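You operate a simulated robot arm through the tools that you are given. There is no shell and no other tool.

You run a simulated two-armed robot. Do the job below in one go: nothing can be reset, and whatever is moved stays where it is left.

JOB
Lid the yellow and green cups and stand them on the teal tray. Set down upright: what you pick out.

It is judged by the outcome, as a careful person would: the job done as asked, and still so three seconds after it is handed in. It fails if anything else is knocked over, pushed out of place, dropped, spilled or broken. A push-on lid holds only when it is set on centred and level and pressed home; a screw cap is set on level and turned clockwise until tight.

ROBOT AND FRAMES
Two 7-joint arms with two-finger parallel grippers on one trunk that stands fixed in place. Base frame: the origin is at the foot of the trunk, x ahead of it, y to its left, z up; the work surface is at about z = 880. Readings come in mm, degrees, newtons and seconds.
The left shoulder is at [20, 170, 1178], the right one opposite. With the tool pointing down near the work surface each hand reaches from about 220 to 680 mm from the base axis, measured 20 degrees to its own side. Payload 3.8 kg a hand.
The TCP of each hand is the grasp point between the finger pads, 30 mm short of the fingertips. In the tool frame z runs along the fingers and y along their closing line. The gripper opens to 110 mm. The fingers are 20 mm wide and 10 mm thick; the gripper's body (48 by 112 mm) begins 55 mm behind the TCP.
Orientation is that of the tool frame in the base frame, as a unit quaternion [x, y, z, w]. With the fingers straight down and closing along the base's y, the tool's x points along the base's -x, its y along +y and its z along -z.

CONTROLS
- The arms move only by the tool servo_tool. It takes "left_steps", "right_steps" or both (then of equal length, played together; a hand with none holds still); each is a list of rows, each an object (a shift or turn left out is 0, a gripper value left out holds the last) with "slide": the shift along the tool's x, y, z in mm, a list of three; "rotation": the turn, a rotation vector about the tool's x, y, z in degrees, a list of three; "gripper": the closure, from 0 (fully open) to 1 (shut). In form: [{"slide": [tx, ty, tz], "rotation": [wx, wy, wz], "gripper": gripper}, ...]. A call has 1 to 20 rows; each row shifts and turns the commanded pose from where the row before left it, along the tool's axes as they then stand. Rows are played at 5 a second. More than 50 mm and 8.6 degrees between two rows, or a gripper value outside its range, and nothing of the call is played. A pose out of reach is approached as far as the arm can. The call stops where the force on the tool passes 40 N (or 10 N more than at its start, if that is more) or the arm is blocked; 0.2 s more then pass. The fingers move at their own pace (about 72 mm/s each) and stop on an object; they squeeze with about 25 N. The grip force told is the motor's: it shows also when the fingers shut on nothing. Time passes only in rows, and 0.2 s behind the last, so rows that do not move let the fingers close. It gives the time, the measured TCP pose, the force on the tool (base axes), the opening and the grip force at its end, in the units of the frame above (readings bear some noise), with the torque about the TCP (base axes, N m) and any sound that the robot's microphone picked up, and new pictures: "show" is both (left out), scene, wrist or none (wrist: the cameras of the hands that moved).
- Cameras (640 x 400 px; columns grow to the right, rows downward): "scene" is now at [105.8, 35, 1337]; the picture's right is [0.38, -0.92, 0.00], its down [-0.45, -0.19, -0.87] and it looks along [0.81, 0.33, -0.49] (base axes); focal length 219 px, centre (320, 200). "left" rides on the left gripper at [73, -17, -103] in its tool frame; the picture's right is [0.23, 0.97, 0.00], its down [-0.76, 0.18, -0.62] and it looks along [-0.61, 0.14, 0.78] (tool axes); focal length 222 px, centre (320, 200). "right" rides on the right gripper at [72, 17, -103] in its tool frame; the picture's right is [-0.23, 0.97, 0.00], its down [-0.76, -0.18, -0.62] and it looks along [-0.61, -0.14, 0.78] (tool axes); focal length 222 px, centre (320, 200). There is no depth. A picture from a camera that has moved, and an enlarged one, comes with that camera's place and axes in the base frame and with its lens.
- move_column(by): slides the trunk up (or, below 0, down) by that many mm; the arms and the scene camera ride with it, the base frame stays. It gives what a move gives, with no picture.
- aim_head(pan, tilt): turns the head with the scene camera to pan (to the left, within 80 degrees either way) and tilt (down, from -29 to 69), counted from straight ahead of the robot. It gives what a move gives, and a new picture of the scene camera.
- close_up(camera, box): a new picture of the part [left, top, right, bottom] of that camera's present view, enlarged. No time passes.
- hand_in(): hands the job in; it is judged then, once.

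Nothing tells you positions but the pictures and the camera data. Unless the task says otherwise, let go and move clear before handing in.

The tools are called after "Emit:" as name(argument=value, ...) on one line, values as JSON. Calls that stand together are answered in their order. servo_tool: Moves the arms, as the interface text tells. Its arguments: {"type":"object","properties":{"left_steps":{"type":"array","items":{"type":"object","properties":{"slide":{"type":"array","items":{"type":"number"}},"rotation":{"type":"array","items":{"type":"number"}},"gripper":{"type":"number"}}}},"right_steps":{"type":"array","items":{"type":"object","properties":{"slide":{"type":"array","items":{"type":"number"}},"rotation":{"type":"array","items":{"type":"number"}},"gripper":{"type":"number"}}}},"show":{"type":"string","enum":["both","scene","wrist","none"]}},"required":[]} The other tools are called the same way: move_column (by) slides the trunk up or down; aim_head (pan, tilt) turns the head that bears the scene camera; close_up (camera, box) takes an enlarged picture of a part of a camera's view; hand_in () hands the job in.

At the start:

```text
clock: 0.0
left_ee_pos: [336.0, 352.7, 1190.2]
left_tcp_rot: [-0.002, 1.0, 0.001, 0.0]
left_ft_force: [0.1, -0.7, -0.5]
left_ft_torque: [-0.01, 0.0, -0.03]
left_opening: 109.9
left_grip_force: 0.1
right_ee_pos: [419.0, 53.0, 1220.9]
right_tcp_rot: [0.0, 1.0, 0.0, 0.0]
right_ft_force: [0.5, 0.3, 0.1]
right_ft_torque: [0.01, -0.01, -0.01]
right_opening: 109.9
right_grip_force: 0.1
trunk travel left (down, up): [-275.0, 295.0]
head pan, tilt: [22.5, 29.3]
```

scene: 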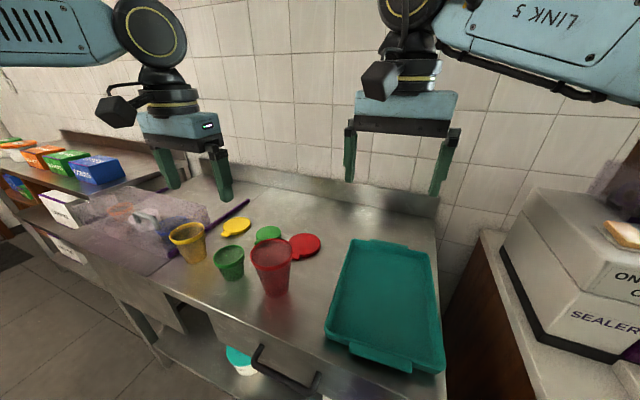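
right: 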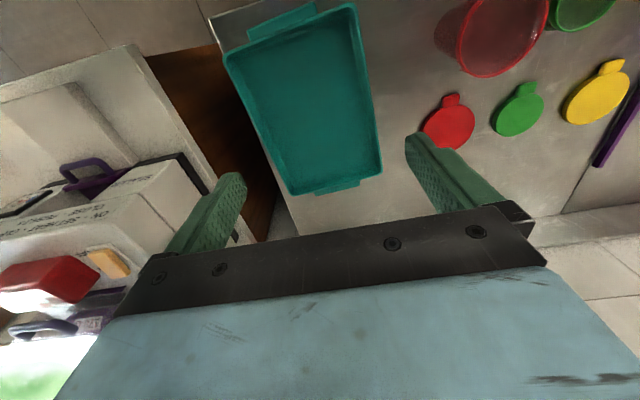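
left: 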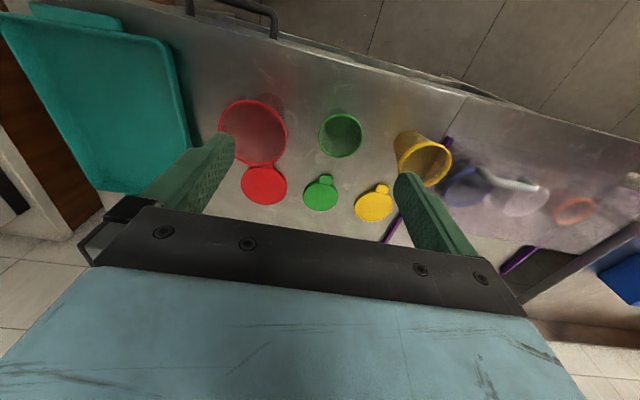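

I see yellow, green and red cups with matching lids on a steel bench, and the teal tray to the right. I'll look closer before moving anything.

Emit:
close_up(camera="scene", box=[150, 180, 350, 305])

Emit:
close_up(camera="left", box=[200, 80, 480, 255])

Emit:
close_up(camera="right", box=[400, 0, 640, 150])

Emit:
close_up(camera="scene", box=[300, 220, 460, 390])

```text
3.20 times, centred on (250, 242) of scene
camera zoom: at [105.8, 35.0, 1337.0], right [0.38, -0.92, 0.0], down [-0.45, -0.19, -0.87], along [0.81, 0.33, -0.49], focal length 700 px, centre (544, 64)
```

zoom: 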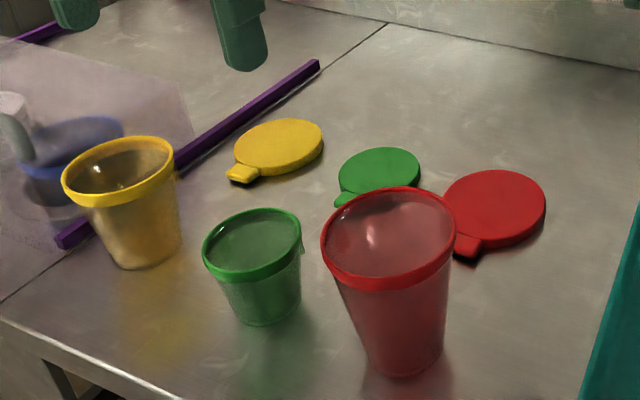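

```text
2.29 times, centred on (340, 168) of left
camera zoom: at [264.0, 336.2, 1294.5], right [-0.23, 0.97, 0.0], down [0.76, 0.18, 0.62], along [0.61, 0.14, -0.78], focal length 508 px, centre (274, 274)
```

zoom: 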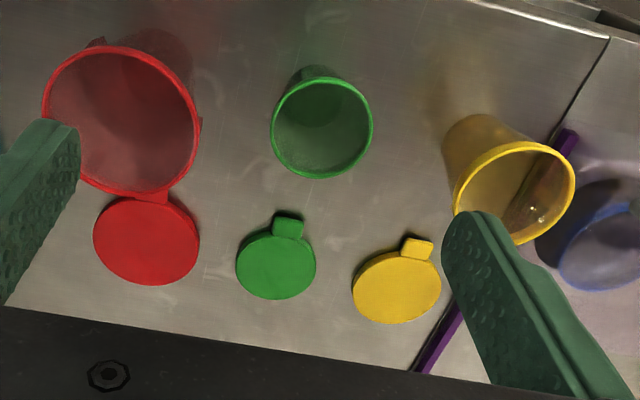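

```text
2.67 times, centred on (520, 75) of right
camera zoom: at [346.4, 69.0, 1324.4], right [0.23, 0.97, 0.0], down [0.76, -0.18, 0.62], along [0.61, -0.14, -0.78], focal length 592 px, centre (-213, 533)
```

zoom: 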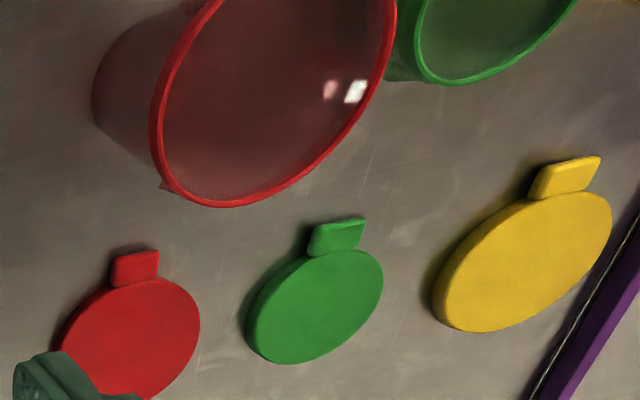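

```text
2.35 times, centred on (380, 305) of scene
camera zoom: at [105.8, 35.0, 1337.0], right [0.38, -0.92, 0.0], down [-0.45, -0.19, -0.87], along [0.81, 0.33, -0.49], focal length 515 px, centre (179, -47)
```

zoom: 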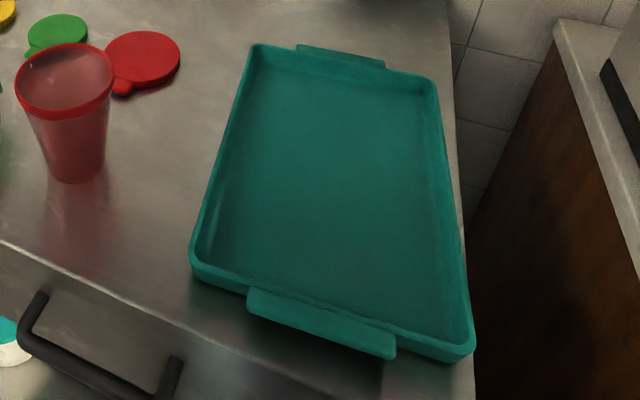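

I place the lids near x≈570 (green y≈408, yellow y≈535) and the cups near x≈400 (green y≈405, yellow y≈540). The tray is around (498, 22). I'll turn the head to check the translucent thing with purple bars beside the yellow cup.

Emit:
aim_head(pan=48, tilt=38)

```text
clock: 0.9
left_ee_pos: [334.9, 352.8, 1190.8]
left_tcp_rot: [0.0, 1.0, -0.001, 0.0]
left_ft_force: [-0.4, -0.8, -0.3]
left_ft_torque: [-0.01, 0.0, -0.03]
left_opening: 110.2
left_grip_force: 0.0
right_ee_pos: [418.5, 52.3, 1221.1]
right_tcp_rot: [0.0, 1.0, 0.0, 0.0]
right_ft_force: [-0.1, 0.8, 0.2]
right_ft_torque: [0.0, -0.01, -0.01]
right_opening: 109.9
right_grip_force: 0.0
trunk travel left (down, up): [-275.0, 295.0]
head pan, tilt: [48.0, 38.0]
camera scene: at [79.8, 64.4, 1323.5], right [0.74, -0.67, 0.0], down [-0.41, -0.46, -0.79], along [0.53, 0.59, -0.62], focal length 219 px, centre (320, 200)
```

scene: 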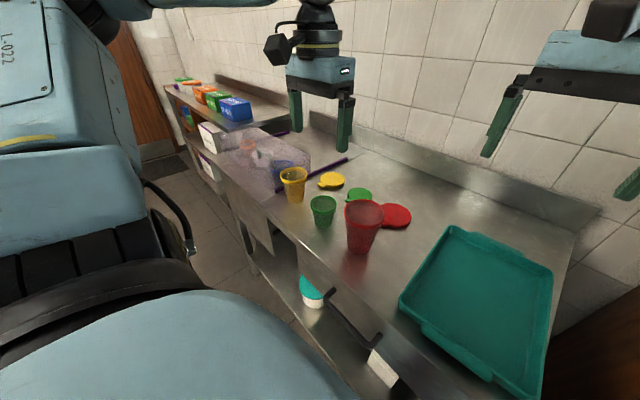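

Emit:
close_up(camera="scene", box=[190, 110, 430, 260])

Emit:
close_up(camera="left", box=[380, 100, 640, 290])

```text
2.67 times, centred on (310, 185) of scene
camera zoom: at [79.8, 64.4, 1323.5], right [0.74, -0.67, 0.0], down [-0.41, -0.46, -0.79], along [0.53, 0.59, -0.62], focal length 583 px, centre (347, 240)
```

zoom: 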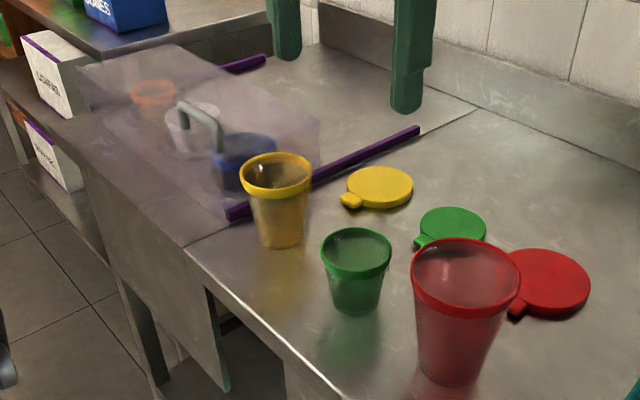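

```text
2.11 times, centred on (510, 195) of left
camera zoom: at [264.0, 336.2, 1294.5], right [-0.23, 0.97, 0.0], down [0.76, 0.18, 0.62], along [0.61, 0.14, -0.78], focal length 468 px, centre (-80, 210)
```

zoom: 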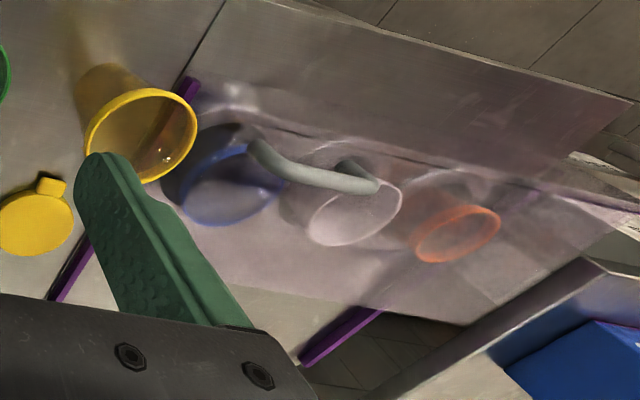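

A clear cover on purple rails (y≈620 and beyond) stands just left of the yellow cup, so I must stay clear of it. I'll bring the left hand over the green lid and park the right hand off to the right.

Emit:
servo_tool(left_steps=[{"slide": [-38.3, 9.2, 23.3]}, {"slide": [-38.3, 9.2, 23.3]}, {"slide": [-38.3, 9.2, 23.3]}, {"slide": [-38.3, 9.2, 23.3]}, {"slide": [-38.3, 9.2, 23.3]}, {"slide": [-38.3, 9.2, 23.3]}, {}], right_steps=[{"slide": [0, -48, 0]}, {"slide": [0, -48, 0]}, {"slide": [0, -48, 0]}, {"slide": [0, -48, 0]}, {"slide": [0, -48, 0]}, {"slide": [0, -48, 0]}, {}])

```text
clock: 2.5
left_ee_pos: [563.9, 408.3, 1055.7]
left_tcp_rot: [0.0, 1.0, 0.0, -0.001]
left_ft_force: [-0.2, 1.1, 0.5]
left_ft_torque: [0.02, -0.01, -0.01]
left_opening: 110.2
left_grip_force: 0.1
right_ee_pos: [420.1, -237.6, 1222.0]
right_tcp_rot: [0.0, 1.0, 0.001, 0.0]
right_ft_force: [0.3, -0.5, -1.5]
right_ft_torque: [0.0, -0.02, -0.02]
right_opening: 109.9
right_grip_force: 0.0
trunk travel left (down, up): [-275.0, 295.0]
head pan, tilt: [48.0, 38.0]
camera scene: at [79.3, 65.0, 1323.5], right [0.74, -0.67, 0.0], down [-0.41, -0.46, -0.79], along [0.53, 0.59, -0.62], focal length 219 px, centre (320, 200)
camera right: at [347.0, -220.9, 1325.0], right [0.23, 0.97, 0.0], down [0.76, -0.18, 0.62], along [0.61, -0.14, -0.78], focal length 222 px, centre (320, 200)
camera left: at [492.8, 390.6, 1158.4], right [-0.23, 0.97, 0.0], down [0.76, 0.18, 0.62], along [0.61, 0.14, -0.78], focal length 222 px, centre (320, 200)
```

scene: 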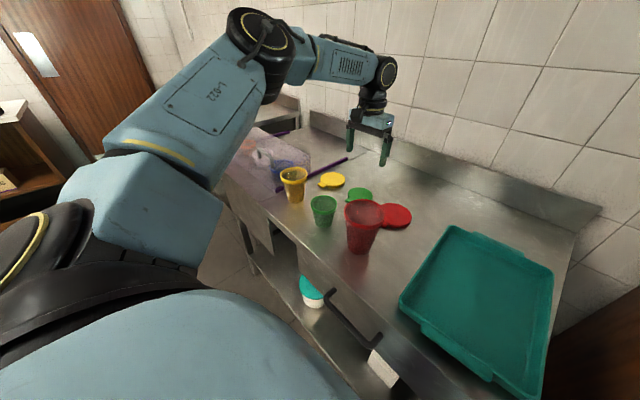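
right: 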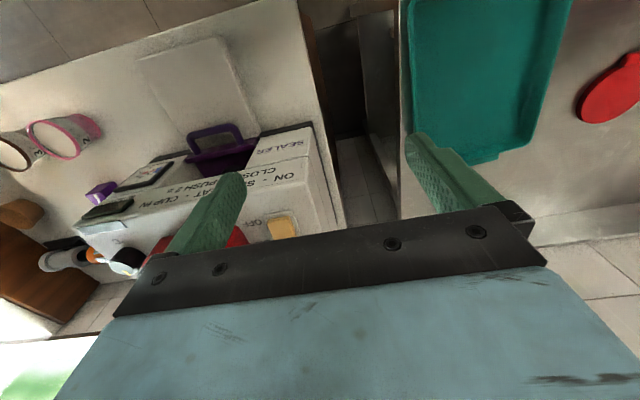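
left: 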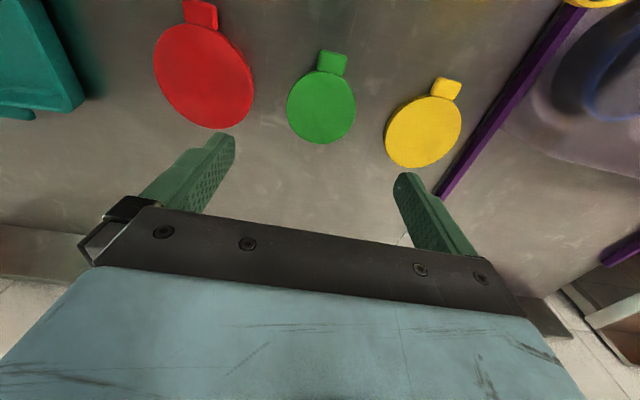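

The left hand reaches over the lids easily. Green lid centre reads (568, 408.5), so I'll descend over it with a slightly narrowed opening and check again.

Emit:
servo_tool(left_steps=[{"slide": [-2, 0, 25], "gripper": 0.08}, {"slide": [-2, 0, 35]}, {"slide": [0, 0, 35]}, {}], show="wrist")

Emit:
close_up(camera="left", box=[160, 50, 480, 250])

```text
clock: 3.5
left_ee_pos: [561.2, 408.3, 960.6]
left_tcp_rot: [0.0, 1.0, -0.001, 0.002]
left_ft_force: [0.0, -0.2, -0.3]
left_ft_torque: [0.01, -0.01, 0.03]
left_opening: 101.0
left_grip_force: 0.0
left hand out of reach, approached as far as the arm can: row 3
right_ee_pos: [420.9, -238.3, 1220.6]
right_tcp_rot: [0.0, 1.0, 0.001, 0.0]
right_ft_force: [-1.4, -0.3, 0.0]
right_ft_torque: [-0.01, -0.01, 0.01]
right_opening: 110.2
right_grip_force: 0.1
trunk travel left (down, up): [-275.0, 295.0]
head pan, tilt: [48.0, 38.0]
camera left: at [490.3, 390.9, 1064.1], right [-0.23, 0.97, 0.0], down [0.76, 0.18, 0.63], along [0.61, 0.14, -0.78], focal length 222 px, centre (320, 200)
```

left: 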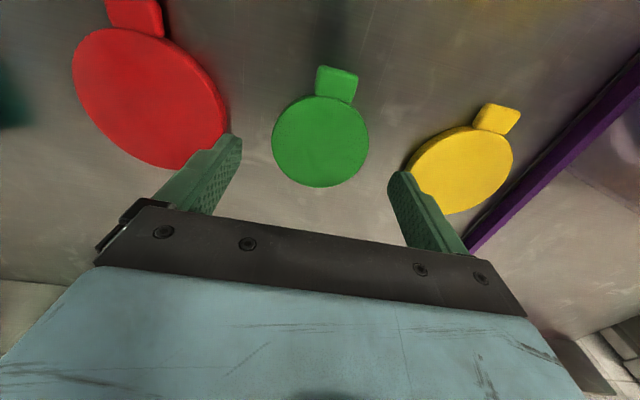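

```text
2.00 times, centred on (320, 150) of left
camera zoom: at [490.3, 390.9, 1064.1], right [-0.23, 0.97, 0.0], down [0.76, 0.18, 0.63], along [0.61, 0.14, -0.78], focal length 444 px, centre (320, 300)
```

zoom: 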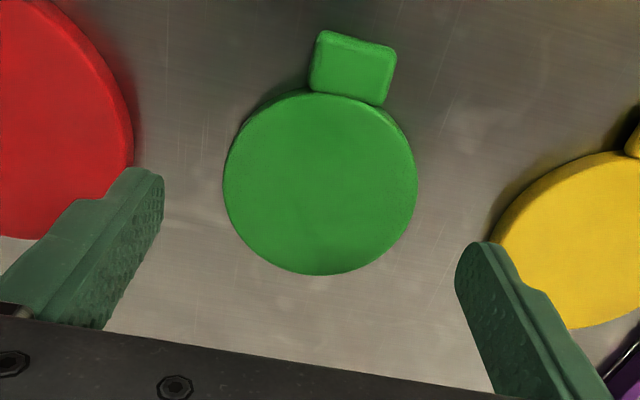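

At this height the lid is just out of reach, so the trunk must come down. I'll first raise both hands so that nothing is touched when they ride down with it.

Emit:
servo_tool(left_steps=[{"slide": [0, 0, -45]}, {"slide": [0, 0, -45]}, {"slide": [0, 0, -45]}, {"slide": [0, 0, -45]}, {}], right_steps=[{"slide": [10, 0, -45]}, {"slide": [10, 0, -45]}, {"slide": [10, 0, -45]}, {"slide": [10, 0, -45]}, {}], show="none")

Emit:
move_column(by=-170)

Emit:
aim_head(pan=30, tilt=32)

```text
clock: 4.7
left_ee_pos: [559.9, 409.6, 1136.8]
left_tcp_rot: [-0.001, 1.0, 0.0, -0.001]
left_ft_force: [0.3, 0.4, -0.2]
left_ft_torque: [-0.02, -0.02, 0.0]
left_opening: 100.9
left_grip_force: 0.0
right_ee_pos: [381.5, -235.4, 1400.4]
right_tcp_rot: [0.0, 1.0, 0.001, 0.0]
right_ft_force: [-0.5, -1.0, -0.3]
right_ft_torque: [0.0, 0.03, 0.03]
right_opening: 110.1
right_grip_force: 0.0
trunk travel left (down, up): [-275.0, 295.0]
head pan, tilt: [48.0, 38.0]
```

```text
clock: 6.6
left_ee_pos: [559.1, 409.9, 967.3]
left_tcp_rot: [0.0, 1.0, 0.0, 0.0]
left_ft_force: [0.2, -0.2, 0.0]
left_ft_torque: [0.01, 0.0, -0.02]
left_opening: 101.0
left_grip_force: 0.0
right_ee_pos: [379.7, -234.9, 1230.3]
right_tcp_rot: [0.0, 1.0, 0.0, 0.0]
right_ft_force: [0.0, 0.3, -0.2]
right_ft_torque: [-0.01, -0.01, -0.01]
right_opening: 109.9
right_grip_force: 0.4
trunk travel left (down, up): [-105.0, 465.0]
head pan, tilt: [48.0, 38.0]
```

```text
clock: 7.4
left_ee_pos: [560.8, 410.6, 965.4]
left_tcp_rot: [0.0, 1.0, -0.001, 0.0]
left_ft_force: [-0.9, -0.6, -0.6]
left_ft_torque: [-0.02, -0.02, -0.03]
left_opening: 101.1
left_grip_force: 0.1
right_ee_pos: [380.3, -235.8, 1228.6]
right_tcp_rot: [0.0, 1.0, 0.0, -0.001]
right_ft_force: [0.3, -0.3, -0.3]
right_ft_torque: [0.02, 0.0, 0.04]
right_opening: 109.7
right_grip_force: 0.1
trunk travel left (down, up): [-105.0, 465.0]
head pan, tilt: [30.0, 32.0]
camera scene: at [99.5, 45.1, 1162.7], right [0.5, -0.87, 0.0], down [-0.46, -0.27, -0.85], along [0.73, 0.42, -0.53], focal length 219 px, centre (320, 200)
```

scene: 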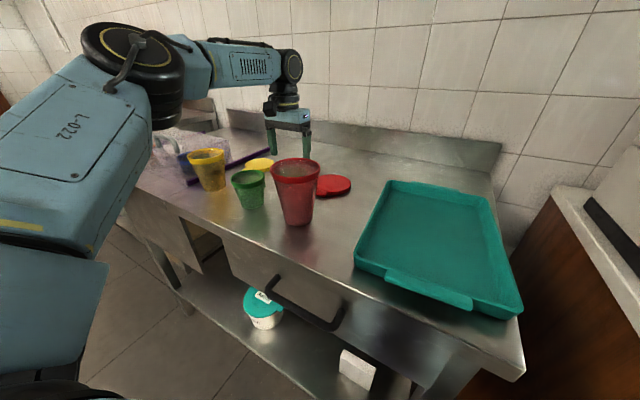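

Now well within reach. I'll line up on (567.5, 408) and go down to just above the bench.

Emit:
servo_tool(left_steps=[{"slide": [-7, -2, 10]}, {"slide": [0, 0, 20]}, {"slide": [0, 0, 10]}, {}], show="wrist")

Emit:
close_up(camera="left", box=[160, 50, 480, 250])

```text
clock: 8.4
left_ee_pos: [567.5, 406.1, 926.8]
left_tcp_rot: [-0.001, 1.0, 0.001, -0.001]
left_ft_force: [1.0, -0.1, -0.2]
left_ft_torque: [-0.03, -0.02, 0.03]
left_opening: 101.2
left_grip_force: 0.0
right_ee_pos: [380.0, -235.7, 1230.2]
right_tcp_rot: [0.0, 1.0, 0.0, 0.0]
right_ft_force: [0.2, 0.2, -0.6]
right_ft_torque: [0.0, -0.02, -0.03]
right_opening: 109.8
right_grip_force: 0.1
trunk travel left (down, up): [-105.0, 465.0]
head pan, tilt: [30.0, 32.0]
camera left: at [495.3, 389.8, 1029.8], right [-0.23, 0.97, 0.0], down [0.76, 0.18, 0.62], along [0.61, 0.14, -0.78], focal length 222 px, centre (320, 200)
```

left: 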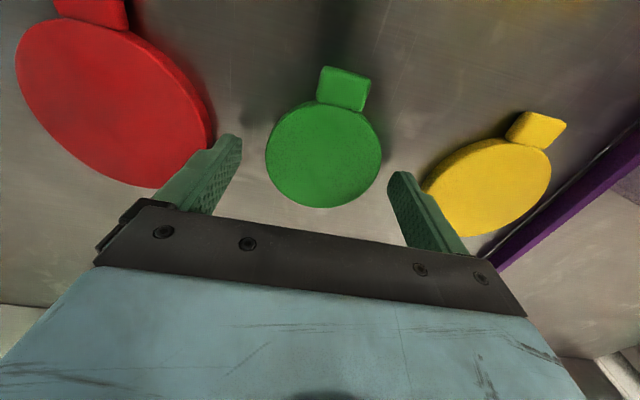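

```text
2.00 times, centred on (320, 150) of left
camera zoom: at [495.3, 389.8, 1029.8], right [-0.23, 0.97, 0.0], down [0.76, 0.18, 0.62], along [0.61, 0.14, -0.78], focal length 444 px, centre (320, 300)
```

zoom: 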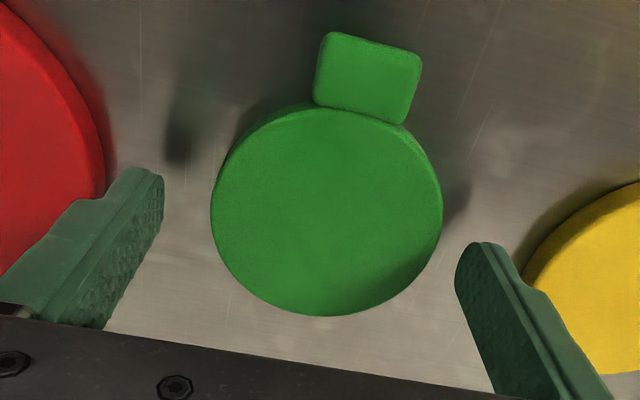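

Lid centre reads about (566, 408). I'll go down the last bit and close.

Emit:
servo_tool(left_steps=[{"slide": [1, 2, 8]}, {"slide": [0, 0, 5]}, {"slide": [0, 0, 2]}, {}], show="none")

```text
clock: 9.4
left_ee_pos: [565.6, 408.3, 912.0]
left_tcp_rot: [-0.001, 1.0, 0.0, 0.0]
left_ft_force: [0.3, 0.2, 0.5]
left_ft_torque: [0.0, 0.01, 0.02]
left_opening: 101.2
left_grip_force: 0.1
right_ee_pos: [380.6, -235.4, 1230.2]
right_tcp_rot: [0.0, 1.0, 0.0, 0.0]
right_ft_force: [1.2, -0.3, -0.4]
right_ft_torque: [0.0, 0.0, 0.01]
right_opening: 110.3
right_grip_force: 0.1
trunk travel left (down, up): [-105.0, 465.0]
head pan, tilt: [30.0, 32.0]
```

Emit:
servo_tool(left_steps=[{"gripper": 0.4}, {}, {}], show="wrist")

```text
clock: 10.2
left_ee_pos: [566.8, 408.9, 911.3]
left_tcp_rot: [-0.001, 1.0, 0.0, 0.0]
left_ft_force: [-0.2, -0.2, 0.5]
left_ft_torque: [0.02, -0.02, 0.01]
left_opening: 81.7
left_grip_force: 24.9
right_ee_pos: [380.1, -235.1, 1229.2]
right_tcp_rot: [0.001, 1.0, 0.0, 0.0]
right_ft_force: [0.0, 0.9, -0.3]
right_ft_torque: [-0.05, -0.01, 0.02]
right_opening: 109.8
right_grip_force: 0.1
trunk travel left (down, up): [-105.0, 465.0]
head pan, tilt: [30.0, 32.0]
camera left: at [495.5, 392.1, 1014.8], right [-0.23, 0.97, 0.0], down [0.76, 0.18, 0.62], along [0.61, 0.14, -0.78], focal length 222 px, centre (320, 200)
```

left: 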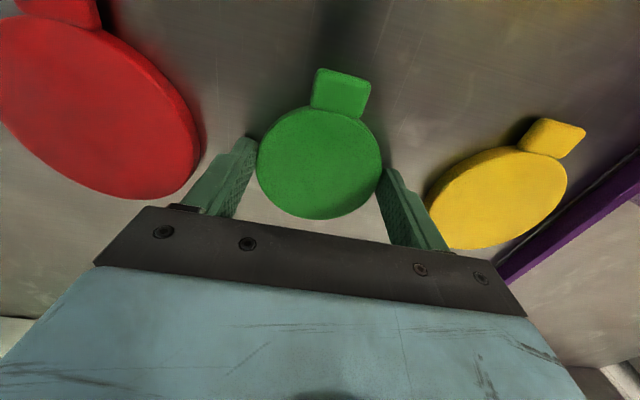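

The green lid is held (81.7 mm across). Lifting.

Emit:
servo_tool(left_steps=[{"slide": [0, 0, -5]}, {"slide": [0, 0, -20]}, {"slide": [0, 0, -35]}, {"slide": [0, 0, -40]}, {}], show="both")

Emit:
close_up(camera="left", box=[160, 50, 480, 250])

Emit:
close_up(camera="scene", box=[160, 80, 360, 240])

```text
clock: 11.4
left_ee_pos: [566.2, 409.7, 1011.5]
left_tcp_rot: [-0.001, 1.0, -0.001, 0.0]
left_ft_force: [0.5, -0.7, 0.2]
left_ft_torque: [0.0, -0.03, 0.01]
left_opening: 81.8
left_grip_force: 24.8
right_ee_pos: [381.1, -235.0, 1230.1]
right_tcp_rot: [0.0, 1.0, -0.001, -0.001]
right_ft_force: [0.3, -0.1, -1.2]
right_ft_torque: [-0.05, 0.02, -0.01]
right_opening: 110.2
right_grip_force: 0.1
trunk travel left (down, up): [-105.0, 465.0]
head pan, tilt: [30.0, 32.0]
camera scene: at [99.5, 45.0, 1162.7], right [0.5, -0.87, 0.0], down [-0.46, -0.26, -0.85], along [0.73, 0.42, -0.53], focal length 219 px, centre (320, 200)
camera left: at [494.9, 393.2, 1113.6], right [-0.23, 0.97, 0.0], down [0.76, 0.18, 0.62], along [0.61, 0.14, -0.78], focal length 222 px, centre (320, 200)
```

scene: 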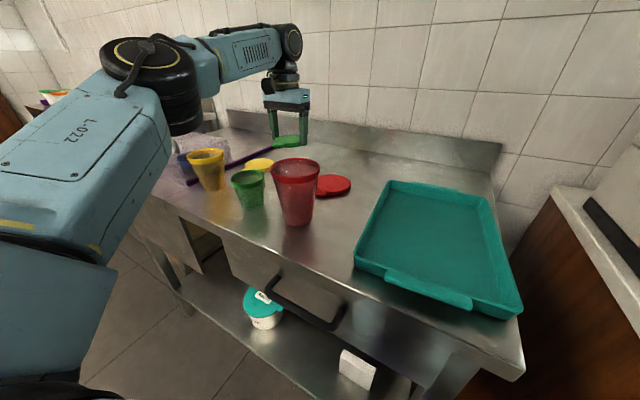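
left: 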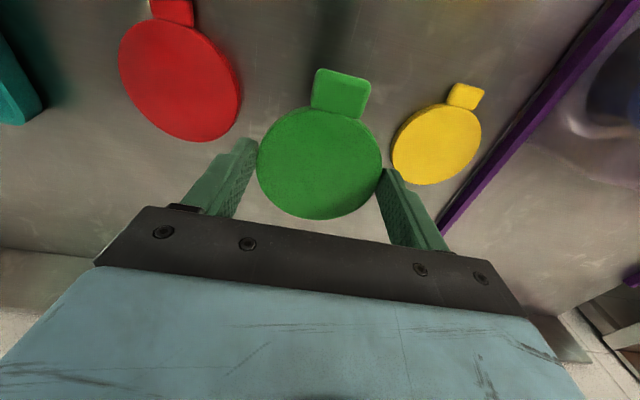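

```text
2.00 times, centred on (320, 150) of left
camera zoom: at [494.9, 393.2, 1113.6], right [-0.23, 0.97, 0.0], down [0.76, 0.18, 0.62], along [0.61, 0.14, -0.78], focal length 444 px, centre (320, 300)
```

zoom: 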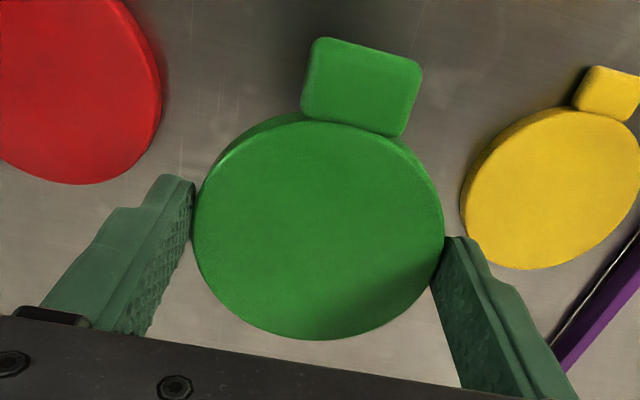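

```text
2.50 times, centred on (260, 160) of scene
camera zoom: at [99.5, 45.0, 1162.7], right [0.5, -0.87, 0.0], down [-0.46, -0.26, -0.85], along [0.73, 0.42, -0.53], focal length 547 px, centre (470, 300)
```

zoom: 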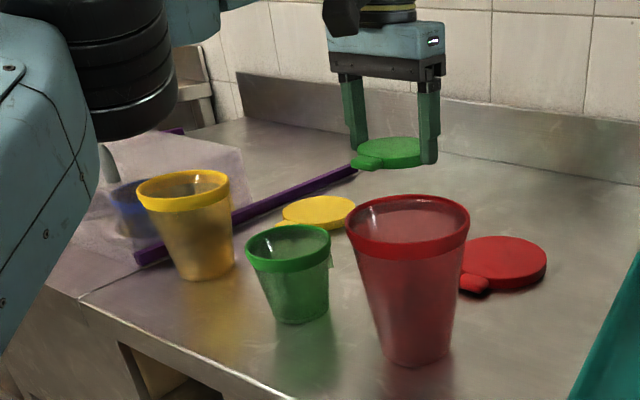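

The lid is held level and square. I'll move back so the wrist camera can see the green cup beyond the lid and fix its centre.

Emit:
servo_tool(left_steps=[{"slide": [20, -2, -35]}, {"slide": [30, -2, -35]}, {"slide": [30, -2, -20]}, {"slide": [31, -1, 0]}, {}], show="both")

Emit:
close_up(camera="left", box=[200, 0, 440, 150])

Emit:
close_up(camera="scene", box=[160, 120, 320, 240])

```text
clock: 12.6
left_ee_pos: [454.8, 405.3, 1100.0]
left_tcp_rot: [-0.001, 1.0, 0.0, 0.0]
left_ft_force: [0.1, -0.1, 0.1]
left_ft_torque: [0.03, -0.03, -0.02]
left_opening: 81.7
left_grip_force: 24.9
right_ee_pos: [380.7, -235.5, 1229.7]
right_tcp_rot: [0.0, 1.0, 0.0, 0.0]
right_ft_force: [-0.3, -0.2, -0.3]
right_ft_torque: [-0.02, 0.05, 0.01]
right_opening: 110.0
right_grip_force: 0.2
trunk travel left (down, up): [-105.0, 465.0]
head pan, tilt: [30.0, 32.0]
camera scene: at [99.7, 45.1, 1162.7], right [0.5, -0.87, 0.0], down [-0.46, -0.27, -0.85], along [0.73, 0.42, -0.53], focal length 219 px, centre (320, 200)
camera left: at [384.4, 387.6, 1202.6], right [-0.23, 0.97, 0.0], down [0.76, 0.18, 0.62], along [0.61, 0.14, -0.78], focal length 222 px, centre (320, 200)
```

scene: 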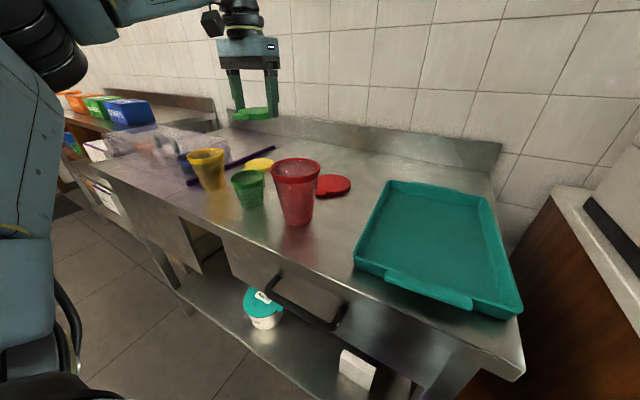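
left: 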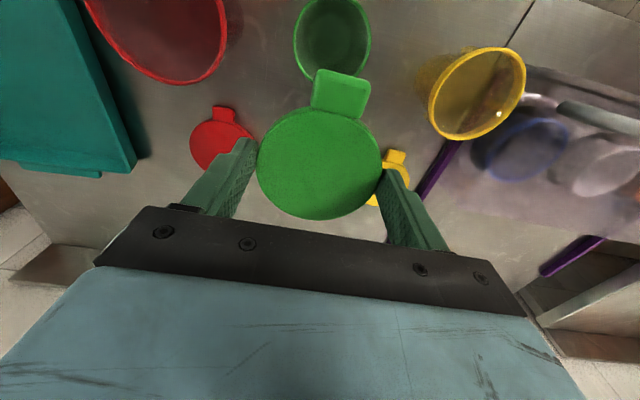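

```text
2.67 times, centred on (320, 75) of left
camera zoom: at [384.4, 387.6, 1202.6], right [-0.23, 0.97, 0.0], down [0.76, 0.18, 0.62], along [0.61, 0.14, -0.78], focal length 592 px, centre (320, 533)
```

zoom: 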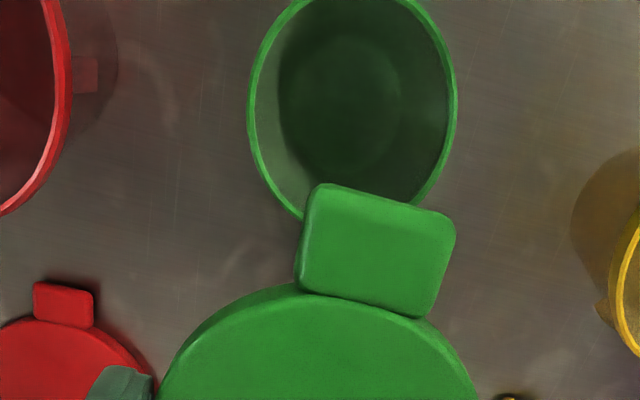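

```text
3.33 times, centred on (240, 180) of scene
camera zoom: at [99.7, 45.1, 1162.7], right [0.5, -0.87, 0.0], down [-0.46, -0.27, -0.85], along [0.73, 0.42, -0.53], focal length 729 px, centre (587, 267)
```

zoom: 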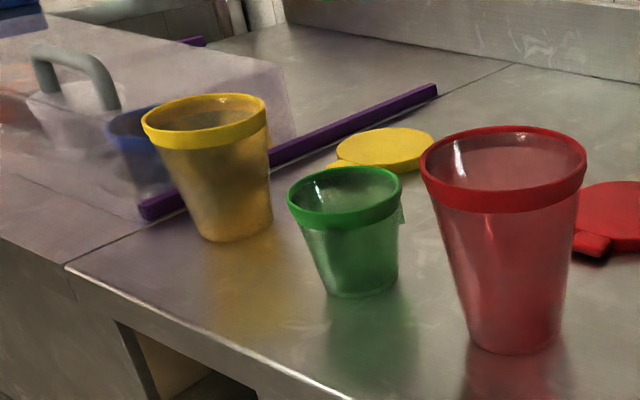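

I'll shift sideways so the tab no longer hides the green cup's rim.

Emit:
servo_tool(left_steps=[{"slide": [5, 35, 10]}, {"slide": [10, 35, 10]}, {}], show="wrist")

Emit:
close_up(camera="left", box=[180, 0, 340, 100])

Emit:
close_up(camera="left", box=[340, 0, 640, 190])

```text
clock: 13.4
left_ee_pos: [437.9, 471.0, 1079.8]
left_tcp_rot: [-0.001, 1.0, -0.001, 0.0]
left_ft_force: [-0.9, -0.4, 0.4]
left_ft_torque: [-0.01, 0.02, 0.0]
left_opening: 81.8
left_grip_force: 24.8
right_ee_pos: [380.3, -234.2, 1229.4]
right_tcp_rot: [0.0, 1.0, 0.0, 0.0]
right_ft_force: [0.8, -0.4, -0.1]
right_ft_torque: [-0.03, -0.03, -0.01]
right_opening: 109.9
right_grip_force: 0.1
trunk travel left (down, up): [-105.0, 465.0]
head pan, tilt: [30.0, 32.0]
camera left: at [367.5, 453.7, 1183.7], right [-0.23, 0.97, 0.0], down [0.76, 0.18, 0.62], along [0.61, 0.14, -0.78], focal length 222 px, centre (320, 200)
```

left: 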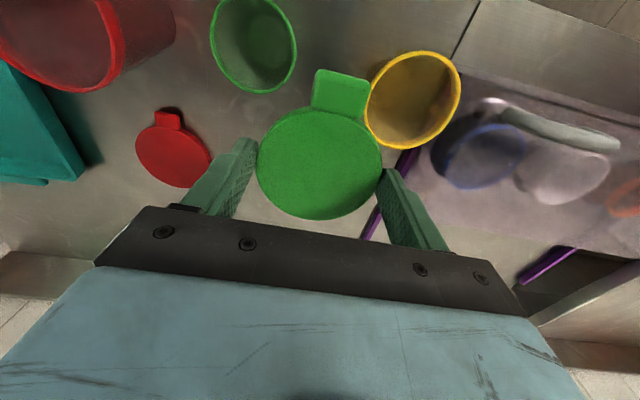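

```text
4.00 times, centred on (260, 50) of left
camera zoom: at [367.5, 453.7, 1183.7], right [-0.23, 0.97, 0.0], down [0.76, 0.18, 0.62], along [0.61, 0.14, -0.78], focal length 888 px, centre (560, 800)
```

zoom: 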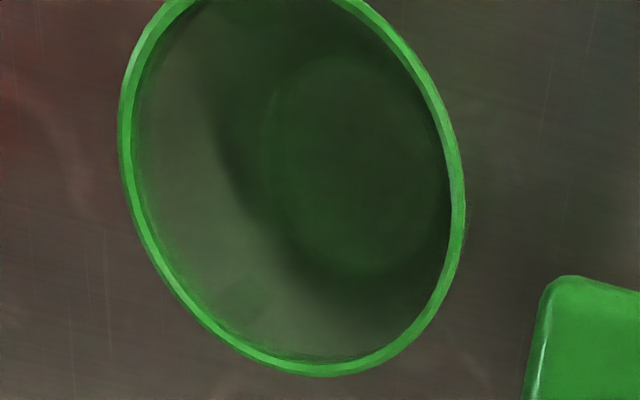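

```text
2.11 times, centred on (490, 95) of left
camera zoom: at [367.5, 453.7, 1183.7], right [-0.23, 0.97, 0.0], down [0.76, 0.18, 0.62], along [0.61, 0.14, -0.78], focal length 468 px, centre (-38, 421)
```

zoom: 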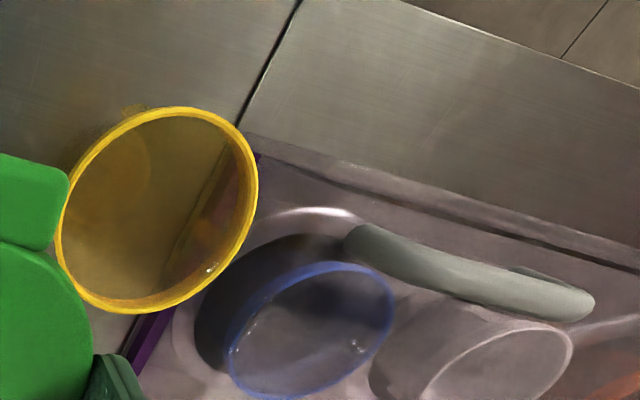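

Green cup rim fits a circle at (399.2, 400.7), about 74.5 mm across. Now a close look at how the lid sits in the fingers.

Emit:
close_up(camera="left", box=[230, 100, 410, 230])

Emit:
close_up(camera="scene", box=[160, 60, 320, 240])

```text
3.08 times, centred on (320, 165) of left
camera zoom: at [367.5, 453.7, 1183.7], right [-0.23, 0.97, 0.0], down [0.76, 0.18, 0.62], along [0.61, 0.14, -0.78], focal length 684 px, centre (320, 308)
```

zoom: 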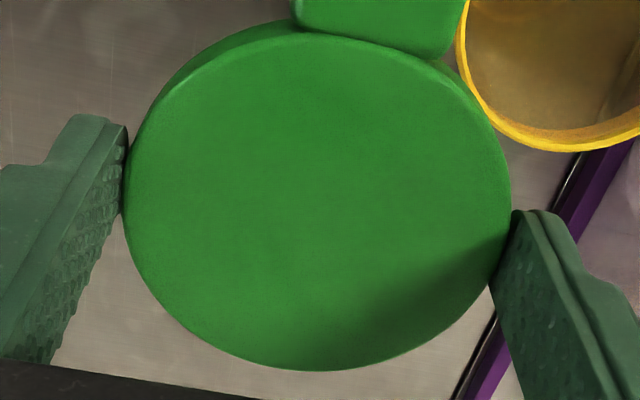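

```text
2.22 times, centred on (240, 150) of scene
camera zoom: at [99.6, 45.0, 1162.7], right [0.5, -0.87, 0.0], down [-0.46, -0.26, -0.85], along [0.73, 0.42, -0.53], focal length 486 px, centre (498, 311)
```

zoom: 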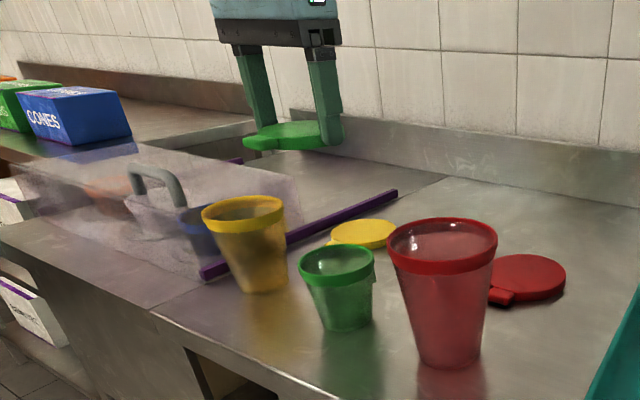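

The lid's centre sits about 4 mm ahead (+x) of the TCP and is centred in y. I'll bring it above the green cup with that offset and check the alignment before lowering.

Emit:
servo_tool(left_steps=[{"slide": [14.3, -23.4, 0]}, {"slide": [14.3, -23.4, 0]}, {"slide": [14.4, -23.5, 0]}, {"slide": [0, 0, 40]}, {"slide": [0, 0, 38]}, {}, {}], show="both")

Emit:
close_up(camera="scene", box=[180, 130, 320, 220])

Emit:
close_up(camera="left", box=[220, 50, 420, 230])

```text
clock: 15.0
left_ee_pos: [394.8, 404.8, 1005.5]
left_tcp_rot: [-0.001, 1.0, 0.0, 0.0]
left_ft_force: [0.0, -0.3, 0.0]
left_ft_torque: [-0.03, 0.01, -0.04]
left_opening: 81.7
left_grip_force: 25.5
right_ee_pos: [381.1, -235.8, 1229.1]
right_tcp_rot: [0.001, 1.0, -0.001, 0.0]
right_ft_force: [1.2, 1.5, 0.3]
right_ft_torque: [-0.02, 0.0, -0.01]
right_opening: 109.9
right_grip_force: 0.1
trunk travel left (down, up): [-105.0, 465.0]
head pan, tilt: [30.0, 32.0]
camera scene: at [99.6, 45.1, 1162.7], right [0.5, -0.87, 0.0], down [-0.46, -0.27, -0.85], along [0.73, 0.42, -0.53], focal length 219 px, centre (320, 200)
camera left: at [323.8, 387.1, 1109.0], right [-0.23, 0.97, 0.0], down [0.76, 0.18, 0.62], along [0.61, 0.14, -0.78], focal length 222 px, centre (320, 200)
```

scene: 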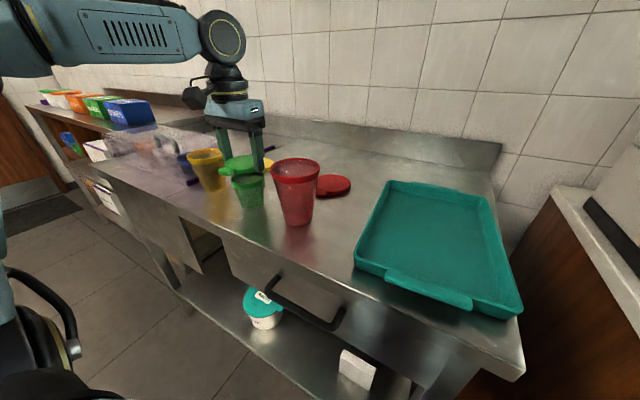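
left: 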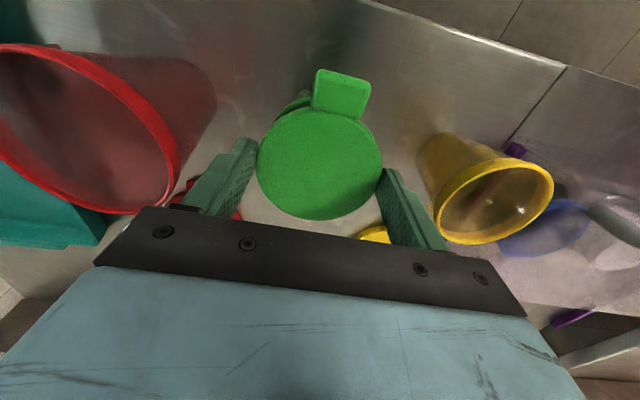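

```text
4.44 times, centred on (250, 175) of scene
camera zoom: at [99.6, 45.1, 1162.7], right [0.5, -0.87, 0.0], down [-0.46, -0.27, -0.85], along [0.73, 0.42, -0.53], focal length 972 px, centre (631, 311)
```

zoom: 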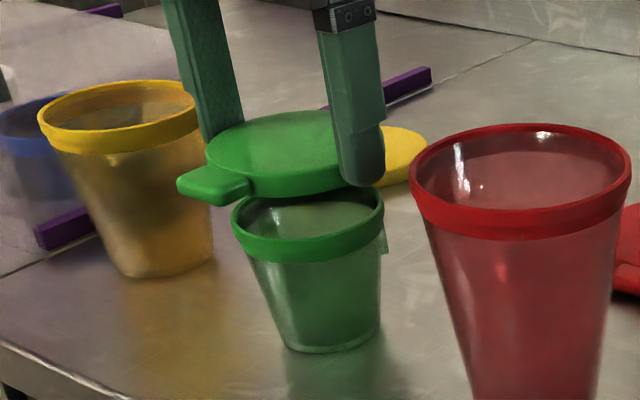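

```text
2.22 times, centred on (320, 140) of left
camera zoom: at [323.8, 387.1, 1109.0], right [-0.23, 0.97, 0.0], down [0.76, 0.18, 0.62], along [0.61, 0.14, -0.78], focal length 494 px, centre (320, 333)
```

zoom: 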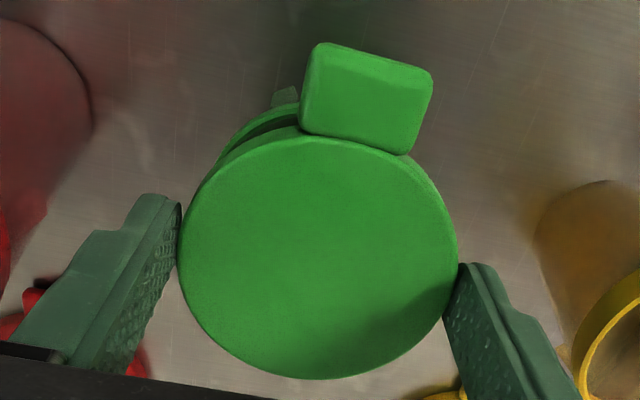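

The hand reads about 4 mm left of target in y. I'll let it settle and correct.

Emit:
servo_tool(left_steps=[{}, {}], show="none")

Emit:
servo_tool(left_steps=[{}], show="none")

```text
clock: 15.6
left_ee_pos: [395.0, 404.8, 1004.8]
left_tcp_rot: [0.0, 1.0, 0.0, 0.0]
left_ft_force: [-0.3, -0.2, -1.0]
left_ft_torque: [0.01, 0.01, -0.01]
left_opening: 81.9
left_grip_force: 24.6
right_ee_pos: [380.5, -235.3, 1230.4]
right_tcp_rot: [0.0, 1.0, 0.0, 0.0]
right_ft_force: [0.8, -0.3, 0.7]
right_ft_torque: [0.02, -0.01, -0.01]
right_opening: 109.7
right_grip_force: 0.0
trunk travel left (down, up): [-105.0, 465.0]
head pan, tilt: [30.0, 32.0]
```

```text
clock: 16.0
left_ee_pos: [395.3, 404.6, 1004.5]
left_tcp_rot: [-0.001, 1.0, 0.0, 0.0]
left_ft_force: [0.1, -0.1, 1.0]
left_ft_torque: [-0.02, 0.01, 0.02]
left_opening: 81.6
left_grip_force: 24.9
right_ee_pos: [380.3, -235.7, 1229.6]
right_tcp_rot: [0.0, 1.0, -0.001, 0.0]
right_ft_force: [0.0, -0.3, 0.3]
right_ft_torque: [0.02, 0.03, 0.0]
right_opening: 110.0
right_grip_force: 0.0
trunk travel left (down, up): [-105.0, 465.0]
head pan, tilt: [30.0, 32.0]
```

Emit:
servo_tool(left_steps=[{"slide": [0, -3.4, 8]}, {"slide": [0, 0, 7]}, {}, {}], show="none")

Emit:
close_up(camera="scene", box=[210, 145, 290, 215])

Emit:
close_up(camera="left", box=[220, 50, 420, 230])

```text
clock: 17.0
left_ee_pos: [395.2, 400.2, 989.8]
left_tcp_rot: [-0.001, 1.0, 0.0, 0.0]
left_ft_force: [0.0, 0.6, 0.1]
left_ft_torque: [-0.03, -0.03, 0.02]
left_opening: 81.6
left_grip_force: 25.2
right_ee_pos: [380.7, -235.6, 1229.0]
right_tcp_rot: [0.0, 1.0, 0.0, 0.0]
right_ft_force: [0.1, 0.3, 0.2]
right_ft_torque: [0.02, 0.0, -0.03]
right_opening: 110.1
right_grip_force: 0.2
trunk travel left (down, up): [-105.0, 465.0]
head pan, tilt: [30.0, 32.0]
```

```text
5.71 times, centred on (250, 180) of scene
camera zoom: at [99.6, 45.1, 1162.7], right [0.5, -0.87, 0.0], down [-0.46, -0.27, -0.85], along [0.73, 0.42, -0.53], focal length 1250 px, centre (720, 314)
```

zoom: 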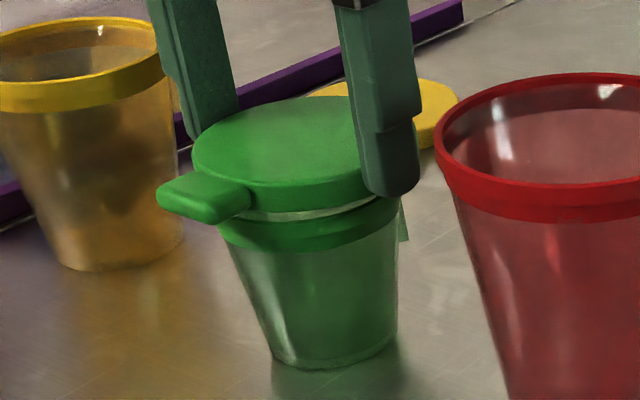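

```text
2.22 times, centred on (320, 140) of left
camera zoom: at [324.2, 382.8, 1092.6], right [-0.23, 0.97, 0.0], down [0.76, 0.18, 0.62], along [0.61, 0.14, -0.78], focal length 494 px, centre (320, 333)
```

zoom: 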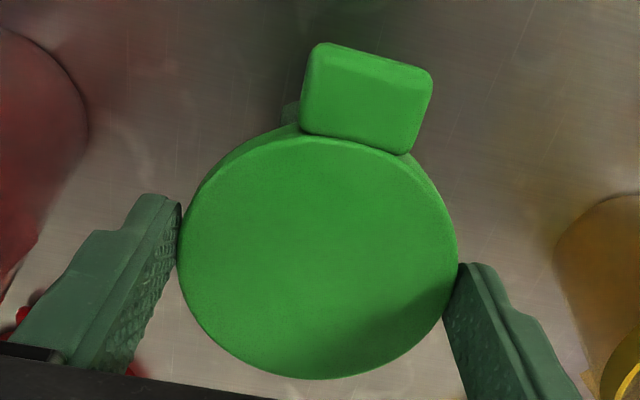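

Lid and rim line up within about half a millimetre in the scene view. Lowering slowly until contact.

Emit:
servo_tool(left_steps=[{"slide": [0, 0.5, 2]}, {"slide": [0, 0, 2]}, {"slide": [0, 0, 1.5]}, {"slide": [0, 0, 1.5]}, {}], show="none")

Emit:
close_up(camera="scene", box=[210, 145, 290, 215])

```text
clock: 18.2
left_ee_pos: [396.0, 398.6, 981.7]
left_tcp_rot: [0.0, 1.0, 0.001, 0.001]
left_ft_force: [-0.2, 1.4, 6.2]
left_ft_torque: [0.17, 0.1, -0.01]
left_opening: 82.2
left_grip_force: 25.1
right_ee_pos: [380.5, -236.9, 1230.2]
right_tcp_rot: [0.0, 1.0, 0.0, 0.001]
right_ft_force: [0.1, 0.2, 0.0]
right_ft_torque: [-0.01, 0.02, 0.07]
right_opening: 109.9
right_grip_force: 0.1
trunk travel left (down, up): [-105.0, 465.0]
head pan, tilt: [30.0, 32.0]
```

```text
5.71 times, centred on (250, 180) of scene
camera zoom: at [99.2, 44.8, 1162.8], right [0.5, -0.87, 0.0], down [-0.46, -0.26, -0.85], along [0.73, 0.42, -0.53], focal length 1250 px, centre (720, 314)
```

zoom: 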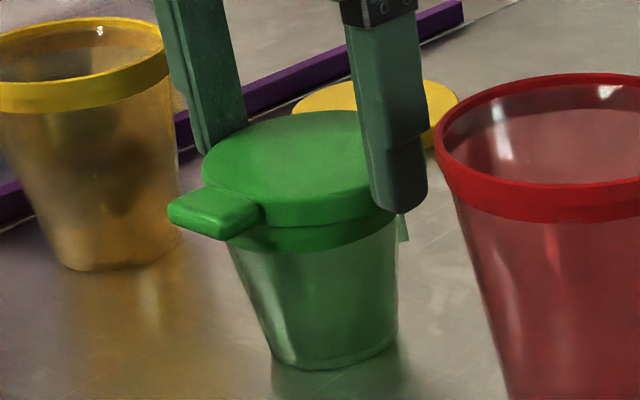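

Emit:
servo_tool(left_steps=[{}], show="none")

Emit:
servo_tool(left_steps=[{}], show="wrist")

Emit:
close_up(camera="left", box=[220, 50, 420, 230])

```text
clock: 18.6
left_ee_pos: [396.3, 398.4, 982.8]
left_tcp_rot: [-0.001, 1.0, 0.001, 0.001]
left_ft_force: [-1.1, 1.1, 7.4]
left_ft_torque: [0.23, 0.16, -0.01]
left_opening: 81.6
left_grip_force: 24.7
right_ee_pos: [380.4, -236.0, 1229.5]
right_tcp_rot: [0.0, 1.0, 0.0, 0.0]
right_ft_force: [0.2, -0.4, 0.9]
right_ft_torque: [-0.02, 0.02, 0.03]
right_opening: 110.0
right_grip_force: 0.0
trunk travel left (down, up): [-105.0, 465.0]
head pan, tilt: [30.0, 32.0]
```

```text
clock: 19.0
left_ee_pos: [397.1, 399.2, 982.4]
left_tcp_rot: [-0.001, 1.0, 0.0, 0.001]
left_ft_force: [1.2, 1.2, 8.3]
left_ft_torque: [0.24, 0.09, 0.01]
left_opening: 81.8
left_grip_force: 25.3
right_ee_pos: [380.8, -236.6, 1229.9]
right_tcp_rot: [0.001, 1.0, 0.0, 0.0]
right_ft_force: [-0.4, -0.2, 0.4]
right_ft_torque: [0.01, 0.01, -0.03]
right_opening: 109.9
right_grip_force: 0.0
trunk travel left (down, up): [-105.0, 465.0]
head pan, tilt: [30.0, 32.0]
camera left: at [325.7, 381.6, 1085.7], right [-0.23, 0.97, 0.0], down [0.76, 0.18, 0.62], along [0.61, 0.14, -0.78], focal length 222 px, centre (320, 200)
```

left: 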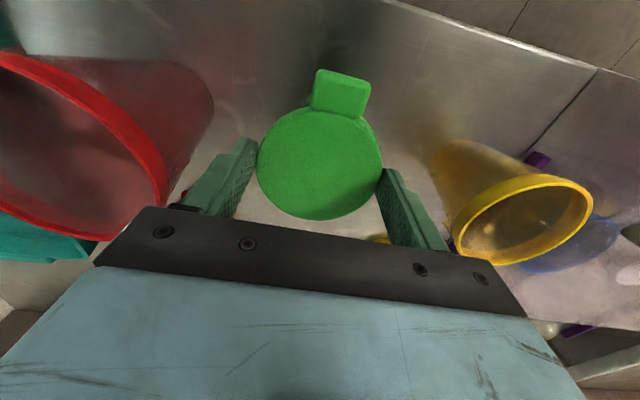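

```text
2.22 times, centred on (320, 140) of left
camera zoom: at [325.7, 381.6, 1085.7], right [-0.23, 0.97, 0.0], down [0.76, 0.18, 0.62], along [0.61, 0.14, -0.78], focal length 494 px, centre (320, 333)
```

zoom: 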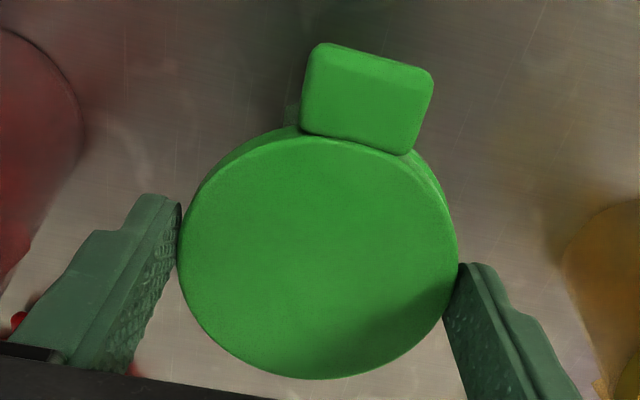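

Contact at about 8 N, but the torque shows the +y side riding on the rim: the hand has drifted ~2 mm to −y. I'll lift slightly, re-centre and try again.

Emit:
servo_tool(left_steps=[{"slide": [0, 0, -4]}, {"slide": [1.2, 2.2, -2]}, {}, {}], show="none")

Emit:
servo_tool(left_steps=[{}], show="none")

Emit:
close_up(camera="scene", box=[210, 145, 290, 215])

```text
clock: 20.0
left_ee_pos: [394.7, 400.4, 987.1]
left_tcp_rot: [-0.001, 1.0, 0.001, 0.0]
left_ft_force: [0.5, -1.1, 0.0]
left_ft_torque: [0.01, 0.04, 0.0]
left_opening: 81.7
left_grip_force: 24.5
right_ee_pos: [380.1, -235.2, 1230.4]
right_tcp_rot: [0.0, 1.0, 0.0, 0.001]
right_ft_force: [0.0, 1.3, -0.2]
right_ft_torque: [0.01, -0.01, -0.02]
right_opening: 109.9
right_grip_force: 0.0
trunk travel left (down, up): [-105.0, 465.0]
head pan, tilt: [30.0, 32.0]
```

```text
clock: 20.4
left_ee_pos: [395.9, 401.2, 987.5]
left_tcp_rot: [-0.001, 1.0, 0.0, 0.0]
left_ft_force: [0.5, -0.1, -0.2]
left_ft_torque: [0.01, 0.01, -0.03]
left_opening: 82.0
left_grip_force: 24.8
right_ee_pos: [380.4, -236.1, 1229.9]
right_tcp_rot: [0.0, 1.0, 0.0, 0.0]
right_ft_force: [-0.6, 0.5, -0.5]
right_ft_torque: [0.02, 0.03, 0.01]
right_opening: 110.1
right_grip_force: 0.2
trunk travel left (down, up): [-105.0, 465.0]
head pan, tilt: [30.0, 32.0]
```

```text
5.71 times, centred on (250, 180) of scene
camera zoom: at [99.6, 45.1, 1162.7], right [0.5, -0.87, 0.0], down [-0.46, -0.27, -0.85], along [0.73, 0.42, -0.53], focal length 1250 px, centre (720, 314)
```

zoom: 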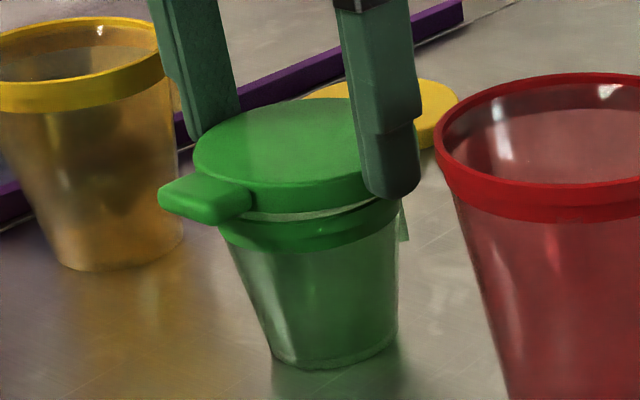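

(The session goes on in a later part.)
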